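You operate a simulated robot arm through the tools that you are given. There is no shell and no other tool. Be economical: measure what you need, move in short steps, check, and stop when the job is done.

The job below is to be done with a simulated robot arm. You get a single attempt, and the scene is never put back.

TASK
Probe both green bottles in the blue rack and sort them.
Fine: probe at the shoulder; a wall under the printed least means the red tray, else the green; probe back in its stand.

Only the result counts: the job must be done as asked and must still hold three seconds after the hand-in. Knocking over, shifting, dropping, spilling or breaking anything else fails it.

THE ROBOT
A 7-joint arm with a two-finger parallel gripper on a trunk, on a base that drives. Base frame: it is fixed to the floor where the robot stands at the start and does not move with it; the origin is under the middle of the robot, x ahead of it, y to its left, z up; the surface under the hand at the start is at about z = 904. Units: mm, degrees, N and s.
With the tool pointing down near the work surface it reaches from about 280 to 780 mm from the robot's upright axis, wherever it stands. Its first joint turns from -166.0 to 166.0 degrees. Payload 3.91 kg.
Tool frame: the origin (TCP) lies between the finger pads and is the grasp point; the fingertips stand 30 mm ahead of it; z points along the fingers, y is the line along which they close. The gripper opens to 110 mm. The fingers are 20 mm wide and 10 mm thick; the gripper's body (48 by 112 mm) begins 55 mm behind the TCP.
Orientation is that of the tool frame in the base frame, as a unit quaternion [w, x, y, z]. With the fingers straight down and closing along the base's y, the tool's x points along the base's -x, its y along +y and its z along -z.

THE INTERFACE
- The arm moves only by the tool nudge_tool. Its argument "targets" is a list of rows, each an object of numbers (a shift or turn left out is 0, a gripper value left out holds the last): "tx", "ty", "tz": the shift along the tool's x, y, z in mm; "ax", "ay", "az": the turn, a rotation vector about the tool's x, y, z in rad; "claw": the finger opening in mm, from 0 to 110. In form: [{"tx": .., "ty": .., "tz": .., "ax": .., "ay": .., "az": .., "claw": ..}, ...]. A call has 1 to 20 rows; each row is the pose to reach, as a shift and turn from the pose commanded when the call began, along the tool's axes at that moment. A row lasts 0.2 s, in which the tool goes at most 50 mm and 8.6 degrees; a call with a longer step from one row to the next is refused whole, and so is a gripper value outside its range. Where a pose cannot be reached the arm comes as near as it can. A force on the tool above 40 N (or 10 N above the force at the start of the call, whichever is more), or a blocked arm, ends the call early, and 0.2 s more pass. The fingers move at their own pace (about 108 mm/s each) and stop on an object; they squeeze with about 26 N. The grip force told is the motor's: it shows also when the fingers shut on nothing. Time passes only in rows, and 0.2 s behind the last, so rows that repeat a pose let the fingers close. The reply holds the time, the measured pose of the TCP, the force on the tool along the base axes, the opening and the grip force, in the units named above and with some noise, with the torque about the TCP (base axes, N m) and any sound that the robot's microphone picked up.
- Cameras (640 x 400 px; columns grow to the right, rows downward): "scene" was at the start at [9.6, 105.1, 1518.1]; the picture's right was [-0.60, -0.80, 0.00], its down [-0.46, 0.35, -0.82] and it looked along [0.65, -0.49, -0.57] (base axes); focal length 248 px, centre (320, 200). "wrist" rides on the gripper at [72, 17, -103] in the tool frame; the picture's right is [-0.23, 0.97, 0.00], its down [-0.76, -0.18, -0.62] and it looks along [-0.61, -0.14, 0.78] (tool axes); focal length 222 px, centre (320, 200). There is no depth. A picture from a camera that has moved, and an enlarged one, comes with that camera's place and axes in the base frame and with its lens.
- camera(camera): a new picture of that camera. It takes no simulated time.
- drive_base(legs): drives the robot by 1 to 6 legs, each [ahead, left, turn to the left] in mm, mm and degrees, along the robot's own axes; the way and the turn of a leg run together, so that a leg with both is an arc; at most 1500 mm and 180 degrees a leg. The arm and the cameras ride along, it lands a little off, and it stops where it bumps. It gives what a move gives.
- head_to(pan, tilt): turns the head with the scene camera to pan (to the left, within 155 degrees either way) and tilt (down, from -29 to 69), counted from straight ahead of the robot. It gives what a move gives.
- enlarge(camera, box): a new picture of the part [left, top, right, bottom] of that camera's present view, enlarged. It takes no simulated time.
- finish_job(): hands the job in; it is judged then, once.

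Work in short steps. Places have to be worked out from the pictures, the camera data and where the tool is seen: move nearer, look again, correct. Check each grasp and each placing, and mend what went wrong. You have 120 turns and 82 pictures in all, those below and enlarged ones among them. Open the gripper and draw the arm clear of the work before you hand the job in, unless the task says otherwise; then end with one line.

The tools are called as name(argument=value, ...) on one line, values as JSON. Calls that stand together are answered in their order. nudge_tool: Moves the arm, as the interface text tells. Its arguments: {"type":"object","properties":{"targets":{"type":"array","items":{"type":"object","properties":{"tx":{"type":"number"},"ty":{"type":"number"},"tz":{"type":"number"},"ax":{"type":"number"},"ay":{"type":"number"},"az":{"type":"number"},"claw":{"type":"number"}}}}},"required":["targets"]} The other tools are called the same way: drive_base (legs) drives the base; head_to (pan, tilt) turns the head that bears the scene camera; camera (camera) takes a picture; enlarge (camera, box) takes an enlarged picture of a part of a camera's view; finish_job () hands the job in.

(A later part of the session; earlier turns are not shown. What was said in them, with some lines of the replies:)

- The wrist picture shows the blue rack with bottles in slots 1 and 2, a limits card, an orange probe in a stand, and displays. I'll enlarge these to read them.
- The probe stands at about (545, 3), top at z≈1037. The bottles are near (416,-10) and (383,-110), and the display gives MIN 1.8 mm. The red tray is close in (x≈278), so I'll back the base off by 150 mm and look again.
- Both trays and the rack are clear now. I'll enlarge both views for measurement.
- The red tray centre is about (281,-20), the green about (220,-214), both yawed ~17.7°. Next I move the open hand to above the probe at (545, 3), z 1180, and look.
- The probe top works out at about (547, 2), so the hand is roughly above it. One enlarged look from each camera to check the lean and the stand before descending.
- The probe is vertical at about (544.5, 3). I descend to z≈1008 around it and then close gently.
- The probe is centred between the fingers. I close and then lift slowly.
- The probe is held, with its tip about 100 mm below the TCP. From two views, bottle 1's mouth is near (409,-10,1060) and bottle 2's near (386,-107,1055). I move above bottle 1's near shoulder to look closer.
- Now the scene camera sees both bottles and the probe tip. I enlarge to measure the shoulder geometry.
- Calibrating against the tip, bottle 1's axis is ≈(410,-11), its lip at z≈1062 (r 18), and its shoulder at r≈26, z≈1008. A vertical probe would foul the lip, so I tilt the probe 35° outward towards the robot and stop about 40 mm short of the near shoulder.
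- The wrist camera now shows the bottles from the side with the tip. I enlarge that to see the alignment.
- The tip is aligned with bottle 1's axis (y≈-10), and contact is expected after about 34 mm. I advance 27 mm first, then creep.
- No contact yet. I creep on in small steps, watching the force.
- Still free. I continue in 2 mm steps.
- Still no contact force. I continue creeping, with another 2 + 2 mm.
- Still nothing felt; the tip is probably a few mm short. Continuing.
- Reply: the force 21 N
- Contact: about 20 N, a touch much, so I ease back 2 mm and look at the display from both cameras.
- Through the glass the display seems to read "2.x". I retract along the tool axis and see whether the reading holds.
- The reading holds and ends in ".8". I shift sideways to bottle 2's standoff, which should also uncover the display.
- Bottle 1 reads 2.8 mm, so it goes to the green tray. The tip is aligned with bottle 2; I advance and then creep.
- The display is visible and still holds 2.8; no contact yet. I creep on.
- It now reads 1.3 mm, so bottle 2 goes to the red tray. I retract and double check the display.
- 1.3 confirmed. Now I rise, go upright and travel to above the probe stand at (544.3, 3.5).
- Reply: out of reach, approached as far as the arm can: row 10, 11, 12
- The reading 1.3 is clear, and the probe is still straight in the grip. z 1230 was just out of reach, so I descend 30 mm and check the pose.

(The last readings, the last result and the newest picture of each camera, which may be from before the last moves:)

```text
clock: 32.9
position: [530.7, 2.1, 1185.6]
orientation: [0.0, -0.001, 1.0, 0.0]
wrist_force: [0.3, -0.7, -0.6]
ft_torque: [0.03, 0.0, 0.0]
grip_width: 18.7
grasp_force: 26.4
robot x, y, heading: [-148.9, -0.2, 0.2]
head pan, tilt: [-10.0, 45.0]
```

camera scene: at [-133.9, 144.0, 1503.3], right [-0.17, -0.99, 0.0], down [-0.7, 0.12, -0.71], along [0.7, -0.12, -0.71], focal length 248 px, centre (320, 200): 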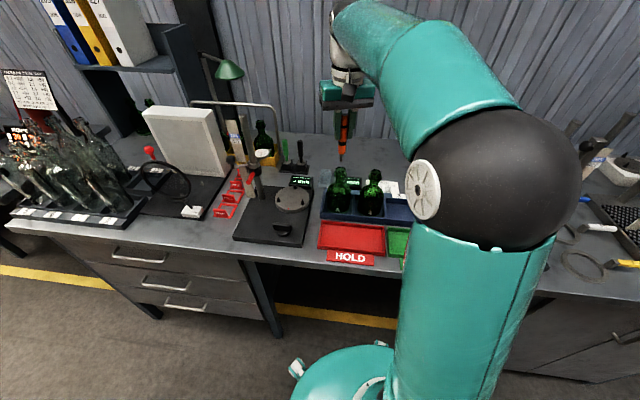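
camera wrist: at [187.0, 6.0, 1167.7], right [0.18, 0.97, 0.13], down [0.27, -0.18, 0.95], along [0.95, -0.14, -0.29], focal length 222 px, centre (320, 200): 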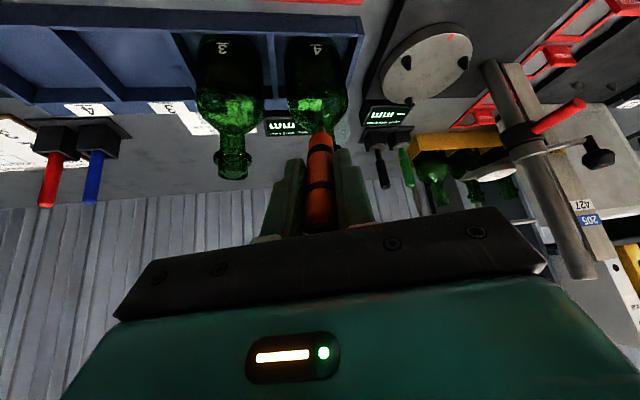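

I correct to (544.4, 3.4) and lower to z≈1070, with the tip still above the stand, to check the alignment.

nudge_tool(targets=[{"tx": -13.3, "ty": 1.3, "tz": 30}, {"tx": -13.3, "ty": 1.3, "tz": 70}, {"tx": -13.3, "ty": 1.3, "tz": 100}, {"tx": -13.3, "ty": 1.3, "tz": 113}, {"tx": -13.3, "ty": 1.3, "tz": 113}])

nudge_tool(targets=[{"tz": 0}])

enlarge(camera="wrist", box=[240, 50, 400, 170])

enlarge(camera="scene", box=[290, 110, 370, 200])

```text
clock: 34.0
position: [545.3, 4.1, 1071.8]
orientation: [0.0, -0.001, 1.0, 0.0]
wrist_force: [-0.1, 0.5, -0.1]
ft_torque: [0.0, 0.06, 0.01]
grip_width: 18.5
grasp_force: 26.1
robot x, y, heading: [-152.9, -2.1, 0.2]
head pan, tilt: [-10.0, 45.0]
```

```text
clock: 34.5
position: [544.0, 3.8, 1072.4]
orientation: [0.0, 0.0, 1.0, 0.0]
wrist_force: [-0.4, 1.0, 1.1]
ft_torque: [0.01, 0.01, -0.03]
grip_width: 18.7
grasp_force: 26.1
robot x, y, heading: [-149.2, 0.5, 0.2]
head pan, tilt: [-10.0, 45.0]
```

```text
3.33 times, centred on (320, 110) of wrist
camera zoom: at [471.6, 19.7, 1175.3], right [0.23, 0.97, 0.0], down [0.76, -0.18, 0.62], along [0.61, -0.14, -0.78], focal length 740 px, centre (320, 500)
```

zoom: 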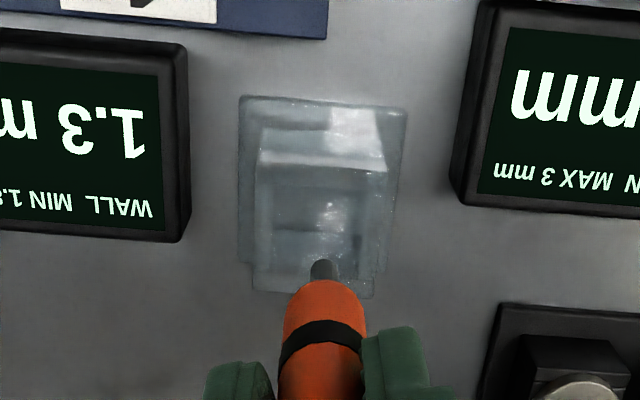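

```text
4.44 times, centred on (330, 155) of scene
camera zoom: at [-131.8, 144.1, 1503.2], right [-0.17, -0.99, 0.0], down [-0.7, 0.12, -0.71], along [0.7, -0.12, -0.71], focal length 1103 px, centre (276, 400)
```

zoom: 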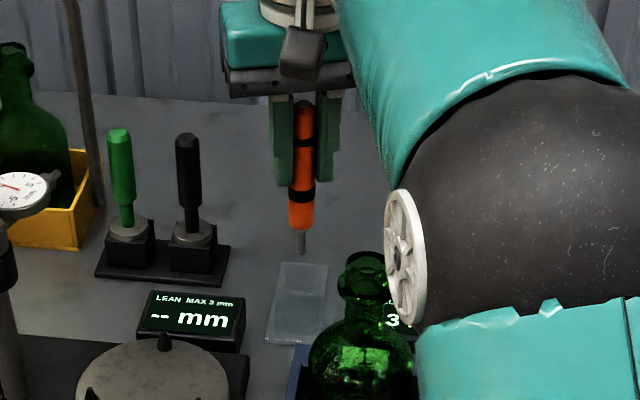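

Aligned with the stand. I lower slowly to about 1010, watching the force.

nudge_tool(targets=[{"tz": 10}, {"tz": 20}, {"tz": 30}, {"tz": 40}, {"tz": 48}, {"tz": 54}, {"tz": 58}, {"tz": 58}])

enlarge(camera="wrist", box=[240, 50, 400, 170])

```text
clock: 36.2
position: [545.0, 4.3, 1014.4]
orientation: [0.0, -0.001, 1.0, 0.0]
wrist_force: [-0.4, -0.2, -0.1]
ft_torque: [0.04, 0.04, -0.03]
grip_width: 18.5
grasp_force: 25.9
robot x, y, heading: [-149.0, -0.6, -0.3]
head pan, tilt: [-10.0, 45.0]
```

```text
3.33 times, centred on (320, 110) of wrist
camera zoom: at [472.0, 20.0, 1117.1], right [0.23, 0.97, 0.0], down [0.76, -0.18, 0.62], along [0.61, -0.14, -0.78], focal length 740 px, centre (320, 500)
```

zoom: 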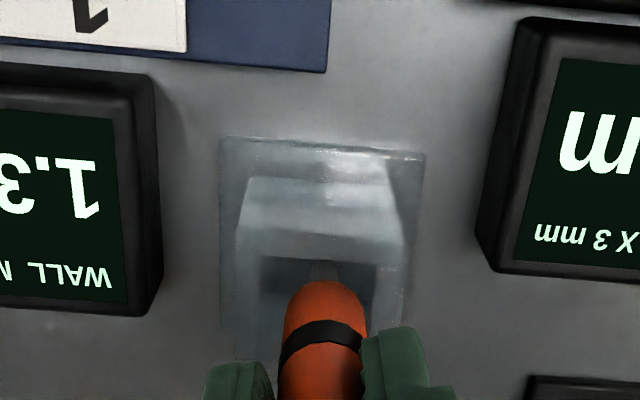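

The tip is inside the stand's hole. I lower the last few mm until it just seats.

nudge_tool(targets=[{"tz": 2}, {"tz": 4}, {"tz": 4}])

nudge_tool(targets=[{"tz": 1}, {"tz": 2}, {"tz": 2}])

enlarge(camera="wrist", box=[240, 50, 400, 170])

```text
clock: 37.0
position: [544.5, 4.4, 1011.3]
orientation: [0.0, -0.001, 1.0, 0.0]
wrist_force: [0.0, -0.4, -1.3]
ft_torque: [0.02, -0.04, 0.02]
grip_width: 18.6
grasp_force: 26.0
robot x, y, heading: [-150.9, -4.4, 0.3]
head pan, tilt: [-10.0, 45.0]
```

```text
clock: 37.9
position: [544.9, 4.3, 1008.5]
orientation: [0.0, -0.001, 1.0, 0.0]
wrist_force: [0.2, -0.3, -0.6]
ft_torque: [0.0, 0.0, 0.01]
grip_width: 18.5
grasp_force: 25.7
robot x, y, heading: [-148.7, 3.0, 0.0]
head pan, tilt: [-10.0, 45.0]
```

```text
3.33 times, centred on (320, 110) of wrist
camera zoom: at [471.7, 20.0, 1111.4], right [0.23, 0.97, 0.0], down [0.76, -0.18, 0.62], along [0.61, -0.14, -0.78], focal length 740 px, centre (320, 500)
```

zoom: 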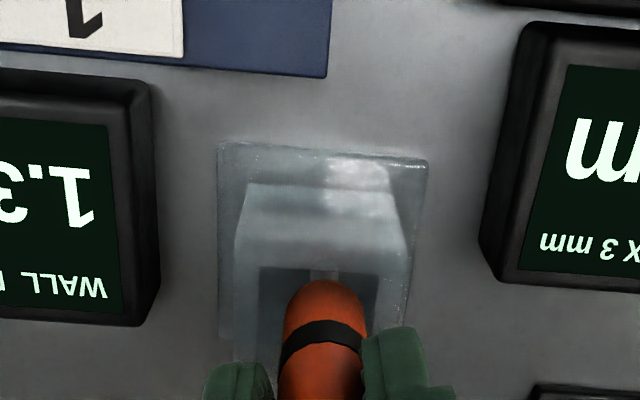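

It's back at the original seating height. I lower 1 mm more to test the seating, then release with a small opening.

nudge_tool(targets=[{"tz": 1}, {"tz": 1}])

nudge_tool(targets=[{"tz": 1}, {"tz": 1}])

```text
clock: 38.5
position: [545.1, 3.9, 1007.0]
orientation: [0.0, -0.001, 1.0, 0.0]
wrist_force: [-0.4, -0.1, 1.0]
ft_torque: [-0.01, 0.08, 0.01]
grip_width: 18.5
grasp_force: 26.3
robot x, y, heading: [-152.0, 0.6, 0.2]
head pan, tilt: [-10.0, 45.0]
```

```text
clock: 39.0
position: [545.5, 4.5, 1008.0]
orientation: [0.001, -0.001, 1.0, 0.0]
wrist_force: [-1.9, -0.2, 10.4]
ft_torque: [0.05, 0.17, 0.01]
grip_width: 18.6
grasp_force: 27.1
robot x, y, heading: [-149.6, -1.6, -0.2]
head pan, tilt: [-10.0, 45.0]
```

Seated at 10 N. I back off 1 mm, release, and rise.

nudge_tool(targets=[{"tz": -1}, {"tz": -1, "claw": 30}, {"tz": -1, "claw": 50}, {"tz": -1, "claw": 60}, {"tz": -1, "claw": 60}])

nudge_tool(targets=[{"tz": -20}, {"tz": -60}, {"tz": -100}, {"tz": -140}, {"tz": -180}, {"tz": -180}])

camera(camera="wrist")

enlarge(camera="scene", box=[290, 110, 370, 200])

```text
clock: 40.2
position: [545.6, 2.4, 1007.6]
orientation: [-0.001, -0.002, 1.0, -0.001]
wrist_force: [0.2, -0.5, -1.0]
ft_torque: [0.03, 0.01, 0.0]
grip_width: 59.9
grasp_force: 0.0
robot x, y, heading: [-150.8, -1.6, 0.1]
head pan, tilt: [-10.0, 45.0]
```

```text
clock: 41.6
position: [544.6, 4.2, 1187.7]
orientation: [0.0, -0.001, 1.0, 0.001]
wrist_force: [-0.1, -1.0, 1.1]
ft_torque: [-0.02, 0.02, 0.01]
grip_width: 60.0
grasp_force: 0.0
robot x, y, heading: [-146.4, -0.3, 0.1]
head pan, tilt: [-10.0, 45.0]
```

```text
39 pictures are left
camera wrist: at [471.6, 19.9, 1291.2], right [0.23, 0.97, 0.0], down [0.76, -0.18, 0.62], along [0.61, -0.14, -0.78], focal length 222 px, centre (320, 200)
```

wrist: 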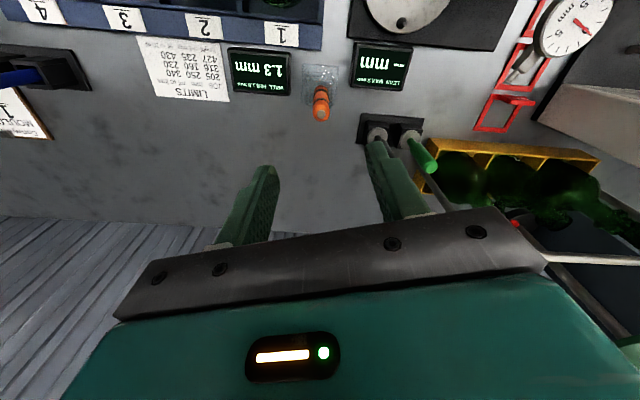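

```text
4.44 times, centred on (330, 155) of scene
camera zoom: at [-131.6, 144.1, 1503.2], right [-0.17, -0.99, 0.0], down [-0.7, 0.12, -0.71], along [0.7, -0.12, -0.71], focal length 1103 px, centre (276, 400)
```

zoom: 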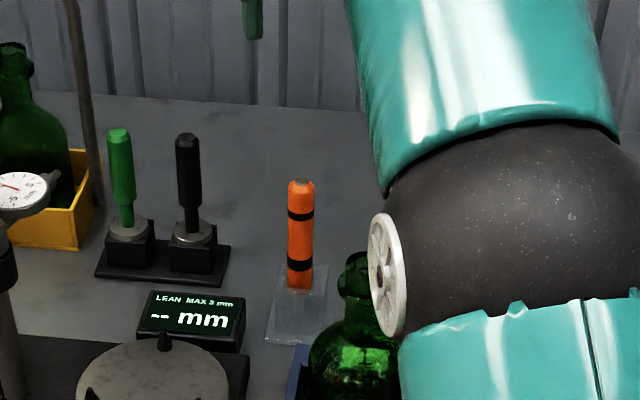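

The probe is seated upright in its stand. Now for bottle 1 (green): I move above its neck at ~(410,-11) and look.

nudge_tool(targets=[{"tx": 35, "ty": -4}, {"tx": 70, "ty": -8}, {"tx": 105, "ty": -12}, {"tx": 134, "ty": -15}, {"tx": 134, "ty": -15, "tz": 30}, {"tx": 134, "ty": -15, "tz": 50}, {"tx": 134, "ty": -15, "tz": 50}])

enlarge(camera="wrist", box=[180, 20, 440, 230])

enlarge(camera="scene", box=[310, 130, 410, 230])

```text
clock: 43.2
position: [410.8, -10.9, 1136.7]
orientation: [-0.001, -0.001, 1.0, 0.001]
wrist_force: [0.9, 0.2, 0.7]
ft_torque: [0.0, 0.03, 0.0]
grip_width: 60.2
grasp_force: 0.0
robot x, y, heading: [-151.3, 0.9, -0.2]
head pan, tilt: [-10.0, 45.0]
```

```text
1.90 times, centred on (310, 125) of wrist
camera zoom: at [338.3, 4.3, 1240.6], right [0.23, 0.97, 0.0], down [0.76, -0.18, 0.62], along [0.61, -0.14, -0.78], focal length 423 px, centre (339, 343)
```

zoom: 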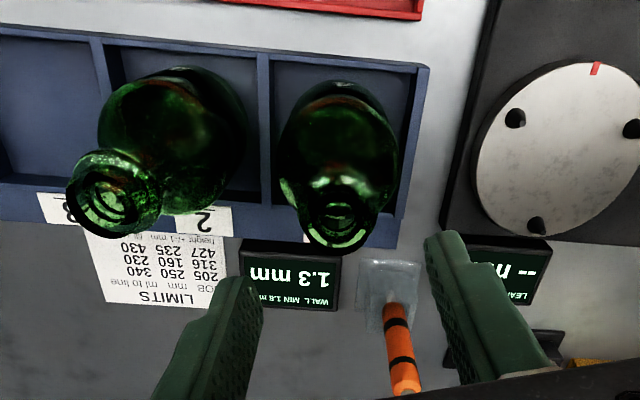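

```text
4.00 times, centred on (360, 180) of scene
camera zoom: at [-130.8, 144.2, 1503.2], right [-0.17, -0.99, 0.0], down [-0.7, 0.12, -0.71], along [0.7, -0.12, -0.71], focal length 992 px, centre (160, 280)
```

zoom: 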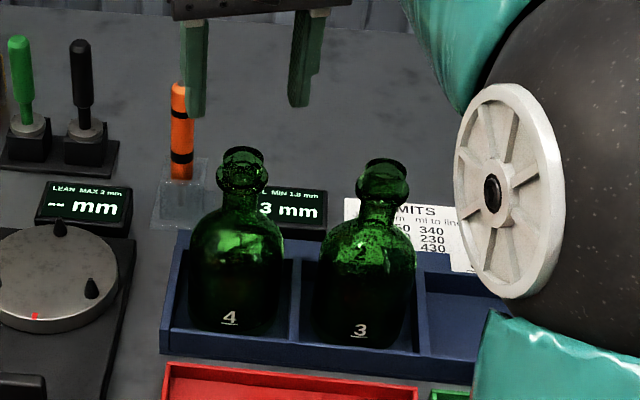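

Bottle 1's mouth computes to (411,-12), right under the hand. I descend so the TCP is at z≈1055 around the ring/neck.

nudge_tool(targets=[{"ty": -1, "tz": 30}, {"ty": -1, "tz": 55}, {"ty": -1, "tz": 72}, {"ty": -1, "tz": 82}, {"ty": -1, "tz": 82}])

enlarge(camera="wrist", box=[180, 20, 440, 230])

enlarge(camera="scene", box=[310, 130, 410, 230])

```text
clock: 44.5
position: [412.1, -11.3, 1055.6]
orientation: [-0.001, -0.001, 1.0, 0.0]
wrist_force: [0.5, 0.2, -0.2]
ft_torque: [0.0, -0.02, 0.01]
grip_width: 59.9
grasp_force: 0.0
robot x, y, heading: [-152.8, 3.5, 0.2]
head pan, tilt: [-10.0, 45.0]
```

```text
1.90 times, centred on (310, 125) of wrist
camera zoom: at [338.6, 3.8, 1158.2], right [0.23, 0.97, 0.0], down [0.76, -0.18, 0.62], along [0.61, -0.14, -0.78], focal length 423 px, centre (339, 343)
```

zoom: 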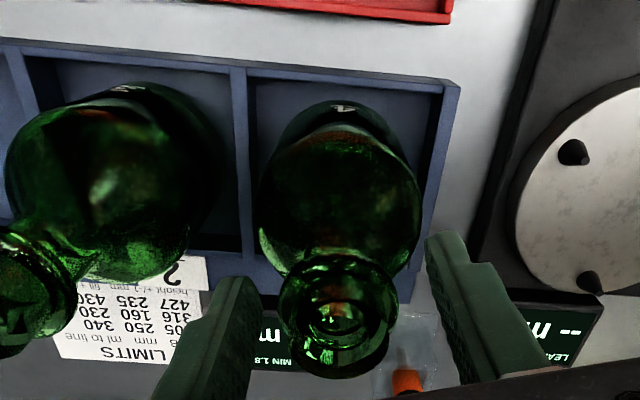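

```text
4.00 times, centred on (360, 180) of scene
camera zoom: at [-131.4, 144.1, 1503.2], right [-0.17, -0.99, 0.0], down [-0.7, 0.12, -0.71], along [0.7, -0.12, -0.71], focal length 992 px, centre (160, 280)
```

zoom: 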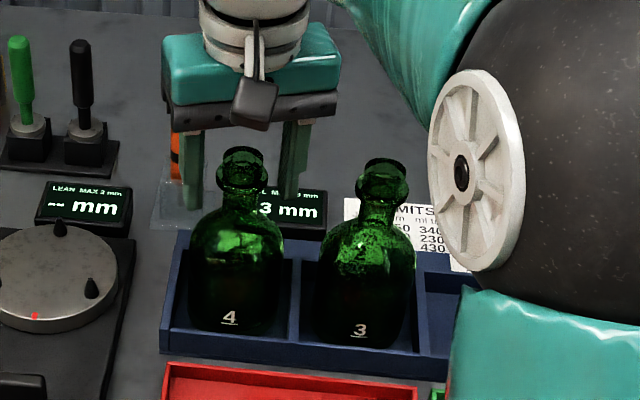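

The fingers straddle the neck; the mouth centre looks to be at x≈407, so I shift 4 mm towards the robot and close.

nudge_tool(targets=[{"tx": 4}, {"tx": 4, "claw": 45}, {"tx": 4, "claw": 25}, {"tx": 4, "claw": 10}, {"tx": 4, "claw": 10}, {"tx": 4, "claw": 10}])

enlarge(camera="wrist", box=[180, 20, 440, 230])

```text
clock: 45.9
position: [407.3, -12.3, 1054.9]
orientation: [0.0, -0.001, 1.0, 0.0]
wrist_force: [1.6, -0.8, 1.2]
ft_torque: [-0.04, -0.17, -0.04]
grip_width: 36.4
grasp_force: 26.4
robot x, y, heading: [-152.9, -2.0, 0.2]
head pan, tilt: [-10.0, 45.0]
```

```text
1.90 times, centred on (310, 125) of wrist
camera zoom: at [334.1, 3.6, 1158.5], right [0.23, 0.97, 0.0], down [0.76, -0.18, 0.62], along [0.61, -0.14, -0.78], focal length 423 px, centre (339, 343)
```

zoom: 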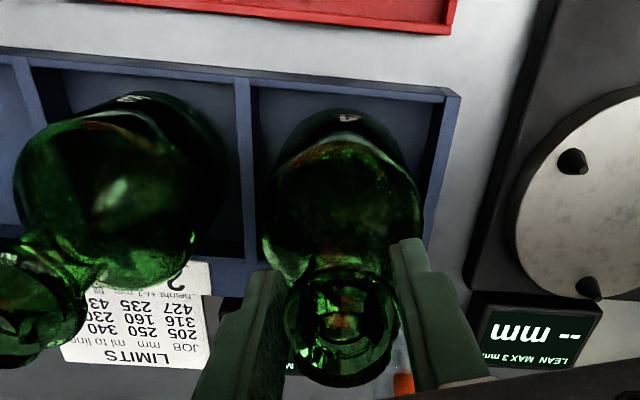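

The ring is gripped (36.4 mm). I lift 20 mm gently and check the hold.

nudge_tool(targets=[{"tz": -5}, {"tz": -12}, {"tz": -20}, {"tz": -20}])

enlarge(camera="scene", box=[310, 130, 410, 230])

```text
clock: 46.9
position: [407.5, -13.0, 1075.8]
orientation: [0.0, -0.001, 1.0, 0.0]
wrist_force: [0.0, -0.5, -2.7]
ft_torque: [-0.06, 0.02, -0.02]
grip_width: 36.7
grasp_force: 25.9
robot x, y, heading: [-150.4, 0.5, 0.2]
head pan, tilt: [-10.0, 45.0]
```

```text
4.00 times, centred on (360, 180) of scene
camera zoom: at [-131.7, 144.1, 1503.2], right [-0.17, -0.99, 0.0], down [-0.7, 0.12, -0.71], along [0.7, -0.12, -0.71], focal length 992 px, centre (160, 280)
```

zoom: 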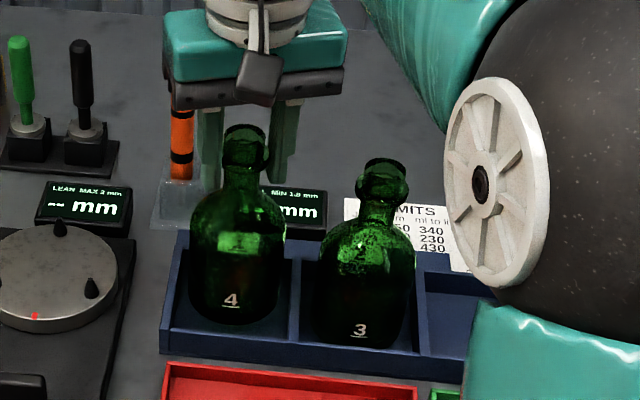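

It holds (about 2.7 N). I lift on, draw back towards the robot, then cross to above the green tray at (220,-214).

nudge_tool(targets=[{"tz": -20}, {"tz": -45}, {"tz": -60}, {"tx": 20, "tz": -60}, {"tx": 50, "tz": -60}, {"tx": 80, "tz": -60}, {"tx": 110, "tz": -60}, {"tx": 137, "ty": -8, "tz": -60}, {"tx": 147, "ty": -35, "tz": -60}, {"tx": 154, "ty": -65, "tz": -60}, {"tx": 161, "ty": -95, "tz": -60}, {"tx": 169, "ty": -125, "tz": -60}, {"tx": 176, "ty": -155, "tz": -60}, {"tx": 184, "ty": -182, "tz": -60}, {"tx": 187, "ty": -201, "tz": -60}, {"tx": 187, "ty": -201, "tz": -60}, {"tx": 187, "ty": -201, "tz": -60}])

camera(camera="scene")

camera(camera="wrist")

```text
clock: 50.5
position: [220.8, -214.3, 1136.6]
orientation: [0.0, -0.001, 1.0, 0.0]
wrist_force: [0.0, 0.0, -3.3]
ft_torque: [0.0, 0.0, 0.0]
grip_width: 36.9
grasp_force: 26.3
robot x, y, heading: [-149.1, 3.5, 0.2]
head pan, tilt: [-10.0, 45.0]
```

```text
31 pictures are left
camera scene: at [-131.5, 144.0, 1503.2], right [-0.17, -0.99, 0.0], down [-0.7, 0.12, -0.71], along [0.7, -0.12, -0.71], focal length 248 px, centre (320, 200)
```

scene: 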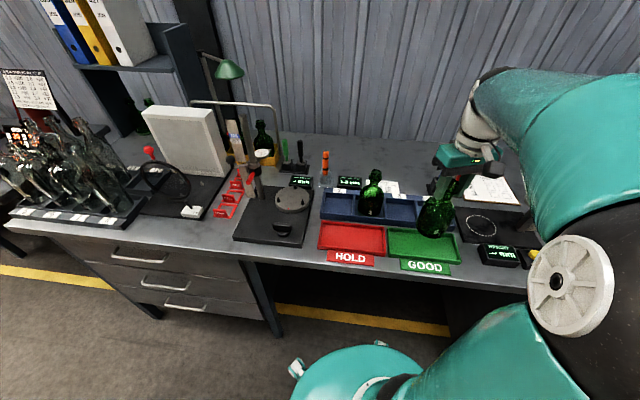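

```text
30 pictures are left
camera wrist: at [147.6, -198.1, 1238.7], right [0.23, 0.97, 0.0], down [0.76, -0.18, 0.62], along [0.61, -0.14, -0.78], focal length 222 px, centre (320, 200)
```

wrist: 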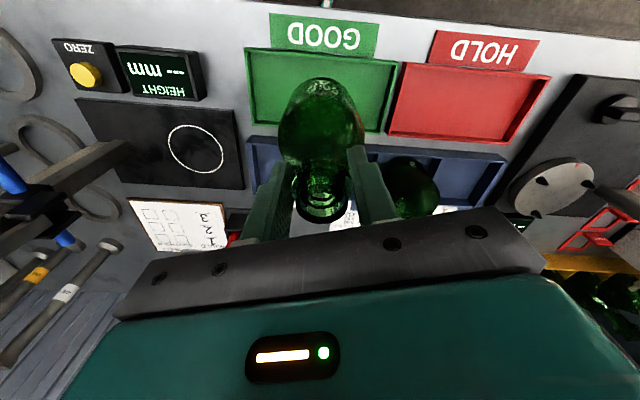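

Over the green tray. I enlarge to check the bottle's lean and its place above the tray.

enlarge(camera="scene", box=[370, 140, 510, 280])

enlarge(camera="wrist", box=[220, 30, 420, 230])

```text
2.86 times, centred on (440, 210) of scene
camera zoom: at [-131.5, 144.0, 1503.2], right [-0.17, -0.99, 0.0], down [-0.7, 0.12, -0.71], along [0.7, -0.12, -0.71], focal length 709 px, centre (-23, 171)
```

zoom: 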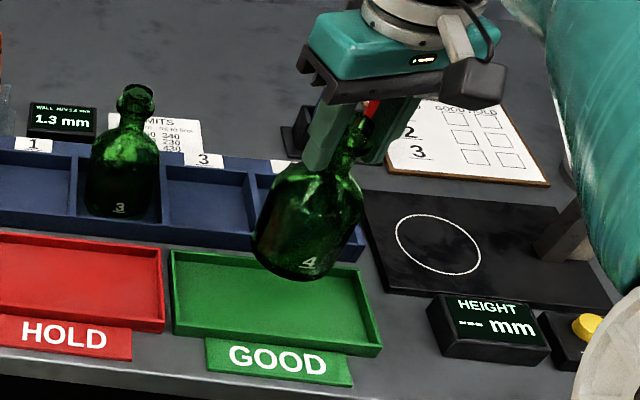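

```text
2.00 times, centred on (320, 130) of wrist
camera zoom: at [147.6, -198.1, 1238.7], right [0.23, 0.97, 0.0], down [0.76, -0.18, 0.62], along [0.61, -0.14, -0.78], focal length 444 px, centre (320, 340)
```

zoom: 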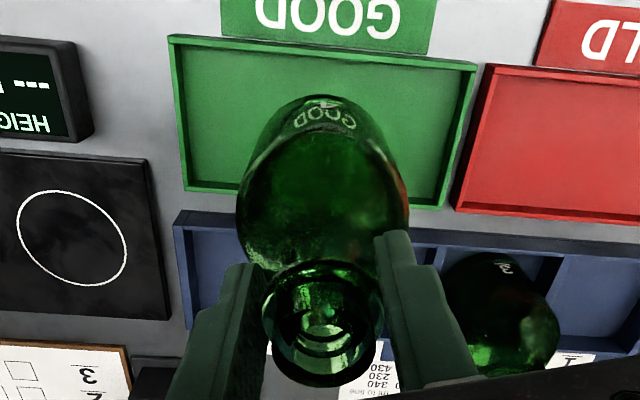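

The bottle hangs vertical and centred above the green tray. I lower 70 mm and then creep to contact.

nudge_tool(targets=[{"tz": 20}, {"tz": 40}, {"tz": 55}, {"tz": 65}, {"tz": 72}, {"tz": 72}])

nudge_tool(targets=[{"tz": 2}, {"tz": 4}, {"tz": 4}])

nudge_tool(targets=[{"tz": 1}, {"tz": 2}, {"tz": 2}])

enlarge(camera="scene", box=[370, 140, 510, 280])

```text
clock: 51.9
position: [220.0, -215.3, 1062.8]
orientation: [0.0, -0.001, 1.0, 0.0]
wrist_force: [0.9, -0.1, -4.1]
ft_torque: [-0.03, 0.04, 0.01]
grip_width: 37.0
grasp_force: 26.6
robot x, y, heading: [-149.2, 1.4, -0.0]
head pan, tilt: [-10.0, 45.0]
```

```text
clock: 52.6
position: [220.4, -213.6, 1058.9]
orientation: [0.0, -0.001, 1.0, 0.0]
wrist_force: [0.3, -0.7, -2.5]
ft_torque: [0.03, 0.04, 0.01]
grip_width: 36.6
grasp_force: 25.8
robot x, y, heading: [-150.6, 0.6, 0.3]
head pan, tilt: [-10.0, 45.0]
```

```text
clock: 53.5
position: [220.2, -213.6, 1057.4]
orientation: [0.0, -0.001, 1.0, 0.0]
wrist_force: [0.3, 0.4, -2.0]
ft_torque: [-0.02, 0.03, -0.01]
grip_width: 36.6
grasp_force: 26.2
robot x, y, heading: [-151.1, 2.3, -0.3]
head pan, tilt: [-10.0, 45.0]
```

```text
2.86 times, centred on (440, 210) of scene
camera zoom: at [-131.6, 144.1, 1503.2], right [-0.17, -0.99, 0.0], down [-0.7, 0.12, -0.71], along [0.7, -0.12, -0.71], focal length 709 px, centre (-23, 171)
```

zoom: 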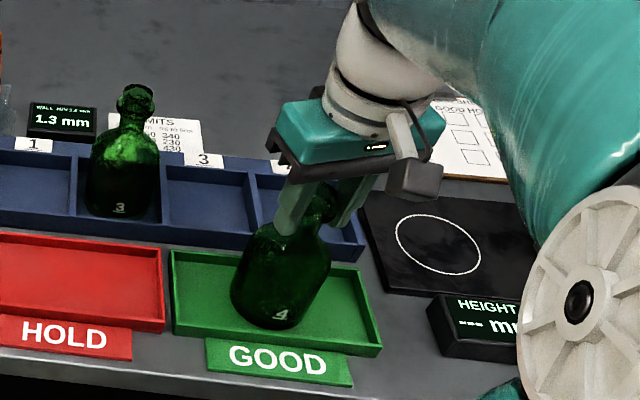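

Nearly down. I creep further until contact.

nudge_tool(targets=[{"tz": 1}, {"tz": 2}, {"tz": 2}])

nudge_tool(targets=[{"tz": 1}, {"tz": 1.5}, {"tz": 1.5}])

```text
clock: 54.2
position: [220.1, -213.6, 1056.1]
orientation: [0.0, 0.0, 1.0, 0.0]
wrist_force: [0.9, 0.3, -2.5]
ft_torque: [0.0, 0.02, 0.0]
grip_width: 36.7
grasp_force: 26.1
robot x, y, heading: [-151.7, -0.3, 0.2]
head pan, tilt: [-10.0, 45.0]
```

```text
clock: 55.0
position: [220.2, -212.4, 1055.5]
orientation: [0.001, 0.0, 1.0, -0.001]
wrist_force: [-5.3, 1.9, 21.1]
ft_torque: [0.04, 0.33, -0.14]
grip_width: 36.6
grasp_force: 26.2
robot x, y, heading: [-147.2, -0.0, 0.1]
head pan, tilt: [-10.0, 45.0]
```

Touchdown. I ease back 1 mm, open and rise.

nudge_tool(targets=[{"tz": -1}, {"tz": -1}, {"tz": -1, "claw": 42}, {"tz": -1, "claw": 50}, {"tz": -1, "claw": 60}, {"tz": -1, "claw": 64}])

nudge_tool(targets=[{"tz": -10}, {"tz": -30}, {"tz": -60}, {"tz": -90}, {"tz": -110}, {"tz": -110}])

enlarge(camera="scene", box=[310, 130, 510, 280])

camera(camera="wrist")

```text
clock: 56.5
position: [220.3, -212.7, 1055.1]
orientation: [-0.001, -0.001, 1.0, 0.001]
wrist_force: [0.2, 0.1, -0.2]
ft_torque: [0.0, 0.02, -0.02]
grip_width: 63.9
grasp_force: 0.1
robot x, y, heading: [-148.5, -1.9, 0.0]
head pan, tilt: [-10.0, 45.0]
```

```text
clock: 57.9
position: [220.0, -213.8, 1165.5]
orientation: [0.0, -0.001, 1.0, 0.0]
wrist_force: [0.0, 0.4, 0.6]
ft_torque: [-0.02, -0.01, 0.01]
grip_width: 64.1
grasp_force: 0.1
robot x, y, heading: [-148.7, -0.7, 0.1]
head pan, tilt: [-10.0, 45.0]
```

```text
2.67 times, centred on (410, 205) of scene
camera zoom: at [-131.7, 144.2, 1503.2], right [-0.17, -0.99, 0.0], down [-0.7, 0.12, -0.71], along [0.7, -0.12, -0.71], focal length 662 px, centre (80, 187)
```

zoom: 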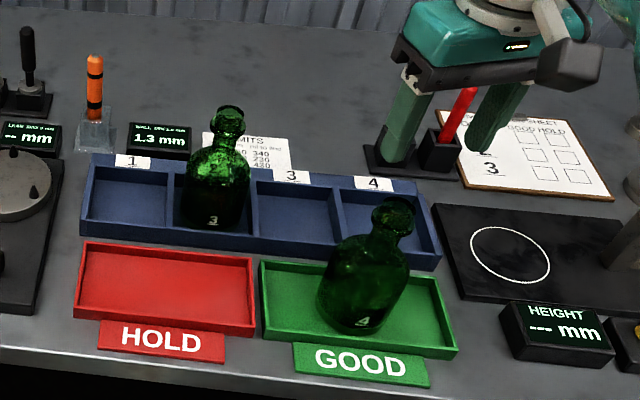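

```text
25 pictures are left
camera wrist: at [146.6, -197.7, 1269.0], right [0.22, 0.97, 0.0], down [0.76, -0.18, 0.62], along [0.61, -0.14, -0.78], focal length 222 px, centre (320, 200)
```

wrist: 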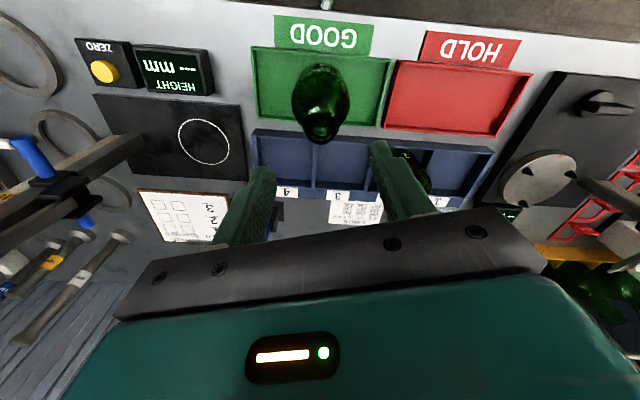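

Bottle 1 stands in the green tray. Bottle 2's mouth is near (378,-106); I move above it and look.

nudge_tool(targets=[{"tx": -35, "ty": 24}, {"tx": -70, "ty": 48}, {"tx": -105, "ty": 72}, {"tx": -140, "ty": 96}, {"tx": -158, "ty": 107, "tz": 10, "claw": 60}, {"tx": -158, "ty": 107, "tz": 28, "claw": 60}, {"tx": -158, "ty": 107, "tz": 28, "claw": 60}])

enlarge(camera="wrist", box=[180, 20, 440, 230])

```text
clock: 59.5
position: [377.9, -107.5, 1137.7]
orientation: [0.001, -0.001, 1.0, 0.001]
wrist_force: [-0.9, 0.0, -0.1]
ft_torque: [0.03, -0.03, 0.01]
grip_width: 60.1
grasp_force: 0.2
robot x, y, heading: [-148.0, 4.0, 0.3]
head pan, tilt: [-10.0, 45.0]
```

```text
1.90 times, centred on (310, 125) of wrist
camera zoom: at [304.5, -90.6, 1239.6], right [0.23, 0.97, 0.0], down [0.76, -0.18, 0.62], along [0.61, -0.14, -0.78], focal length 423 px, centre (339, 343)
```

zoom: 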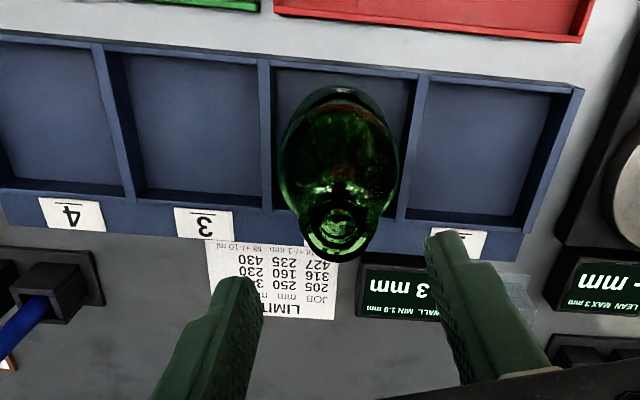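

The picture matches bottle 1's pre-grasp view closely. I descend by the same amount with a 3 mm shift towards the robot.

nudge_tool(targets=[{"tx": 3, "ty": -0.5, "tz": 30}, {"tx": 3, "ty": -0.5, "tz": 55}, {"tx": 3, "ty": -0.5, "tz": 72}, {"tx": 3, "ty": -0.5, "tz": 82}, {"tx": 3, "ty": -0.5, "tz": 82}])

enlarge(camera="wrist", box=[180, 20, 440, 230])

```text
clock: 60.6
position: [375.1, -107.3, 1054.9]
orientation: [0.001, -0.001, 1.0, 0.0]
wrist_force: [0.1, -0.8, 0.2]
ft_torque: [0.0, 0.02, 0.01]
grip_width: 60.0
grasp_force: 0.1
robot x, y, heading: [-149.4, 4.3, 0.5]
head pan, tilt: [-10.0, 45.0]
```

```text
1.90 times, centred on (310, 125) of wrist
camera zoom: at [301.7, -91.4, 1158.0], right [0.23, 0.97, 0.0], down [0.76, -0.18, 0.62], along [0.61, -0.14, -0.78], focal length 423 px, centre (339, 343)
```

zoom: 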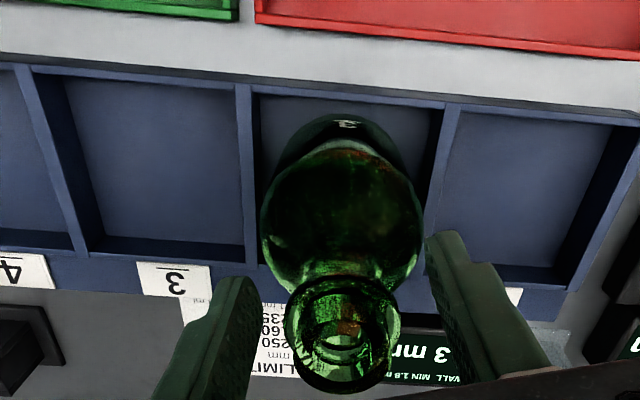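

Well centred. I close, then lift 20 mm and check.

nudge_tool(targets=[{"claw": 45}, {"claw": 25}, {"claw": 10}, {"claw": 10}, {"claw": 10}])

nudge_tool(targets=[{"tz": -5}, {"tz": -12}, {"tz": -20}, {"tz": -20}])

enlarge(camera="scene", box=[310, 130, 510, 280])

```text
clock: 61.9
position: [374.0, -107.6, 1054.9]
orientation: [0.0, -0.001, 1.0, 0.001]
wrist_force: [0.0, -1.3, -0.4]
ft_torque: [0.0, -0.05, -0.01]
grip_width: 36.7
grasp_force: 26.1
robot x, y, heading: [-153.3, -0.9, 0.3]
head pan, tilt: [-10.0, 45.0]
```

```text
clock: 62.9
position: [374.7, -108.0, 1076.9]
orientation: [0.0, -0.001, 1.0, -0.001]
wrist_force: [-0.2, 0.4, -3.0]
ft_torque: [0.05, 0.05, 0.0]
grip_width: 36.6
grasp_force: 25.9
robot x, y, heading: [-154.8, 2.1, -0.1]
head pan, tilt: [-10.0, 45.0]
```

```text
2.67 times, centred on (410, 205) of scene
camera zoom: at [-131.6, 144.1, 1503.2], right [-0.17, -0.99, 0.0], down [-0.7, 0.12, -0.71], along [0.7, -0.12, -0.71], focal length 662 px, centre (80, 187)
```

zoom: 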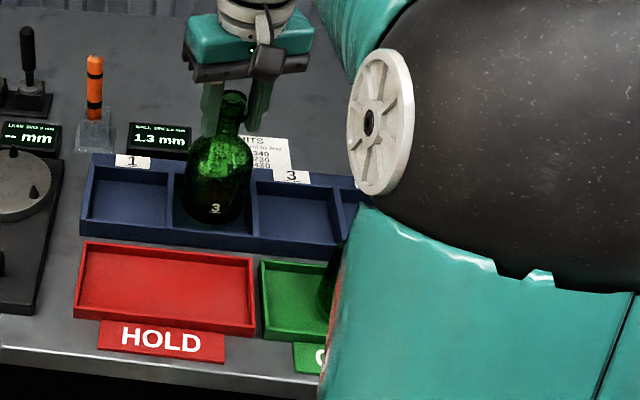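

It holds. I lift to clear and carry it to above the red tray at (281,-20).

nudge_tool(targets=[{"tz": -20}, {"tz": -45}, {"tz": -60}, {"tx": 18, "ty": 17, "tz": -60}, {"tx": 38, "ty": 36, "tz": -60}, {"tx": 58, "ty": 55, "tz": -60}, {"tx": 78, "ty": 73, "tz": -60}, {"tx": 90, "ty": 84, "tz": -60}, {"tx": 94, "ty": 88, "tz": -60}, {"tx": 94, "ty": 88, "tz": -60}, {"tx": 94, "ty": 88, "tz": -60}])

enlarge(camera="scene", box=[310, 130, 510, 280])

camera(camera="wrist")

```text
clock: 65.2
position: [280.2, -18.4, 1135.0]
orientation: [0.0, -0.001, 1.0, 0.0]
wrist_force: [0.2, -1.1, -3.7]
ft_torque: [0.01, 0.05, -0.02]
grip_width: 36.4
grasp_force: 25.9
robot x, y, heading: [-152.0, 2.0, 0.3]
head pan, tilt: [-10.0, 45.0]
```

```text
2.67 times, centred on (410, 205) of scene
camera zoom: at [-131.5, 144.1, 1503.2], right [-0.17, -0.99, 0.0], down [-0.7, 0.12, -0.71], along [0.7, -0.12, -0.71], focal length 662 px, centre (80, 187)
```

zoom: 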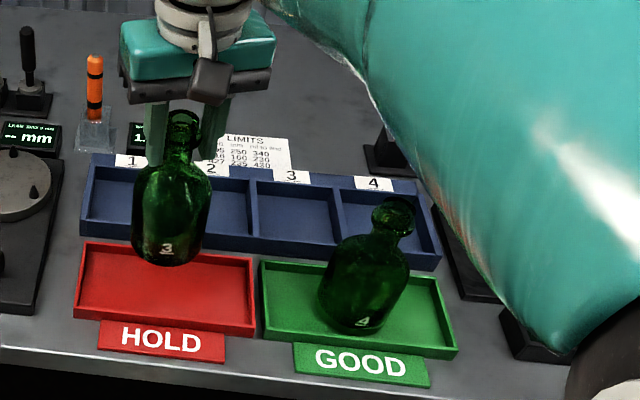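

```text
20 pictures are left
camera wrist: at [207.6, -3.3, 1237.8], right [0.23, 0.97, 0.0], down [0.76, -0.18, 0.62], along [0.61, -0.14, -0.78], focal length 222 px, centre (320, 200)
```

wrist: 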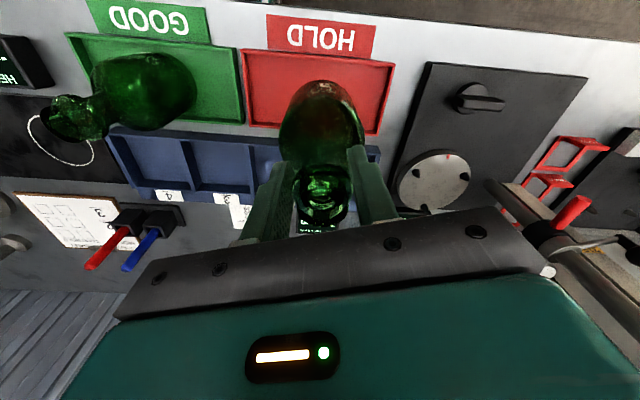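

Centred over the red tray. I lower 76 mm and then creep to contact.

nudge_tool(targets=[{"tx": 2, "ty": -2, "tz": 20}, {"tx": 2, "ty": -2, "tz": 40}, {"tx": 2, "ty": -2, "tz": 58}, {"tx": 2, "ty": -2, "tz": 70}, {"tx": 2, "ty": -2, "tz": 76}, {"tx": 2, "ty": -2, "tz": 76}])

nudge_tool(targets=[{"tz": 1}, {"tz": 2}, {"tz": 2}])

nudge_tool(targets=[{"tz": 1}, {"tz": 1.5}, {"tz": 1.5}])

```text
clock: 66.7
position: [279.4, -22.1, 1059.4]
orientation: [-0.001, -0.002, 1.0, 0.001]
wrist_force: [0.1, -0.2, -3.3]
ft_torque: [0.0, 0.03, 0.02]
grip_width: 36.6
grasp_force: 26.3
robot x, y, heading: [-150.6, -3.8, 0.2]
head pan, tilt: [-10.0, 45.0]
```

```text
clock: 67.5
position: [278.6, -20.9, 1057.3]
orientation: [0.0, -0.001, 1.0, 0.0]
wrist_force: [-0.2, -0.1, -2.4]
ft_torque: [-0.02, -0.03, -0.04]
grip_width: 36.5
grasp_force: 26.4
robot x, y, heading: [-148.3, 0.2, 0.0]
head pan, tilt: [-10.0, 45.0]
```

```text
clock: 68.2
position: [278.2, -21.0, 1055.5]
orientation: [0.0, 0.0, 1.0, 0.0]
wrist_force: [0.0, -0.5, -3.4]
ft_torque: [-0.03, 0.01, -0.01]
grip_width: 36.7
grasp_force: 25.5
robot x, y, heading: [-149.3, 2.8, 0.2]
head pan, tilt: [-10.0, 45.0]
```

A little more until contact.

nudge_tool(targets=[{"tz": 0.7}, {"tz": 1}, {"tz": 1}])

```text
clock: 69.0
position: [278.0, -20.3, 1055.0]
orientation: [0.0, -0.002, 1.0, 0.0]
wrist_force: [-0.1, -0.2, 3.1]
ft_torque: [0.1, 0.2, 0.02]
grip_width: 36.7
grasp_force: 26.2
robot x, y, heading: [-147.0, 3.6, 0.1]
head pan, tilt: [-10.0, 45.0]
```

Touchdown (force rose from -3 to +3 N). I release and rise.

nudge_tool(targets=[{"tz": 0}, {"claw": 42}, {"claw": 50}, {"claw": 60}, {"claw": 64}])

nudge_tool(targets=[{"tz": -10}, {"tz": -30}, {"tz": -60}, {"tz": -90}, {"tz": -120}, {"tz": -150}, {"tz": -150}])

camera(camera="wrist")

enlarge(camera="scene", box=[270, 120, 510, 290])

```text
clock: 70.2
position: [278.0, -20.7, 1055.2]
orientation: [-0.001, -0.001, 1.0, 0.0]
wrist_force: [-0.8, -0.2, 0.2]
ft_torque: [0.0, 0.02, 0.0]
grip_width: 63.8
grasp_force: 0.0
robot x, y, heading: [-153.2, -2.2, 0.1]
head pan, tilt: [-10.0, 45.0]
```

```text
clock: 71.8
position: [279.8, -21.0, 1205.5]
orientation: [0.0, 0.0, 1.0, -0.001]
wrist_force: [-0.7, -0.7, -0.5]
ft_torque: [0.0, 0.01, 0.0]
grip_width: 63.9
grasp_force: 0.1
robot x, y, heading: [-151.7, -2.2, -0.1]
head pan, tilt: [-10.0, 45.0]
```

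```text
19 pictures are left
camera wrist: at [206.0, -5.1, 1308.0], right [0.23, 0.97, 0.0], down [0.76, -0.18, 0.62], along [0.61, -0.14, -0.78], focal length 222 px, centre (320, 200)
```

wrist: 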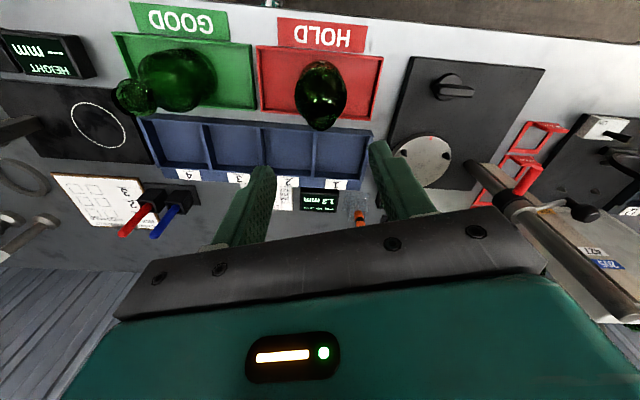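

```text
2.35 times, centred on (390, 205) of scene
camera zoom: at [-131.8, 144.1, 1503.2], right [-0.17, -0.99, 0.0], down [-0.7, 0.12, -0.71], along [0.7, -0.12, -0.71], focal length 584 px, centre (155, 188)
```

zoom: 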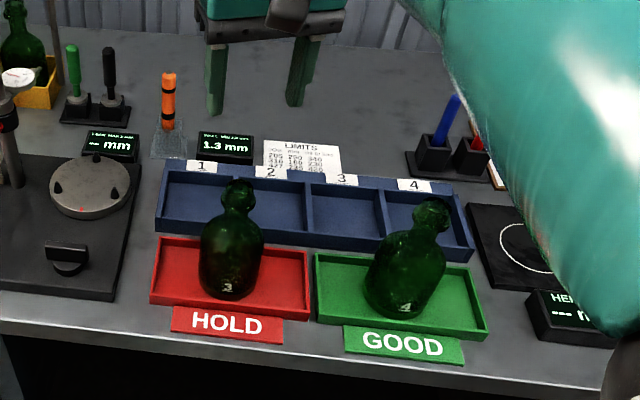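

Both bottles stand in their trays, the probe is in its stand, and the hand is open and clear. I hand the job in.

finish_job()

```text
The job is handed in.
```

I probed both green bottles at the shoulder and sorted them. The one from slot 1 read 2.8 mm and is in the green tray. The one from slot 2 read 1.3 mm, under the printed 1.8 mm minimum, and is in the red tray. The probe is back in its stand.
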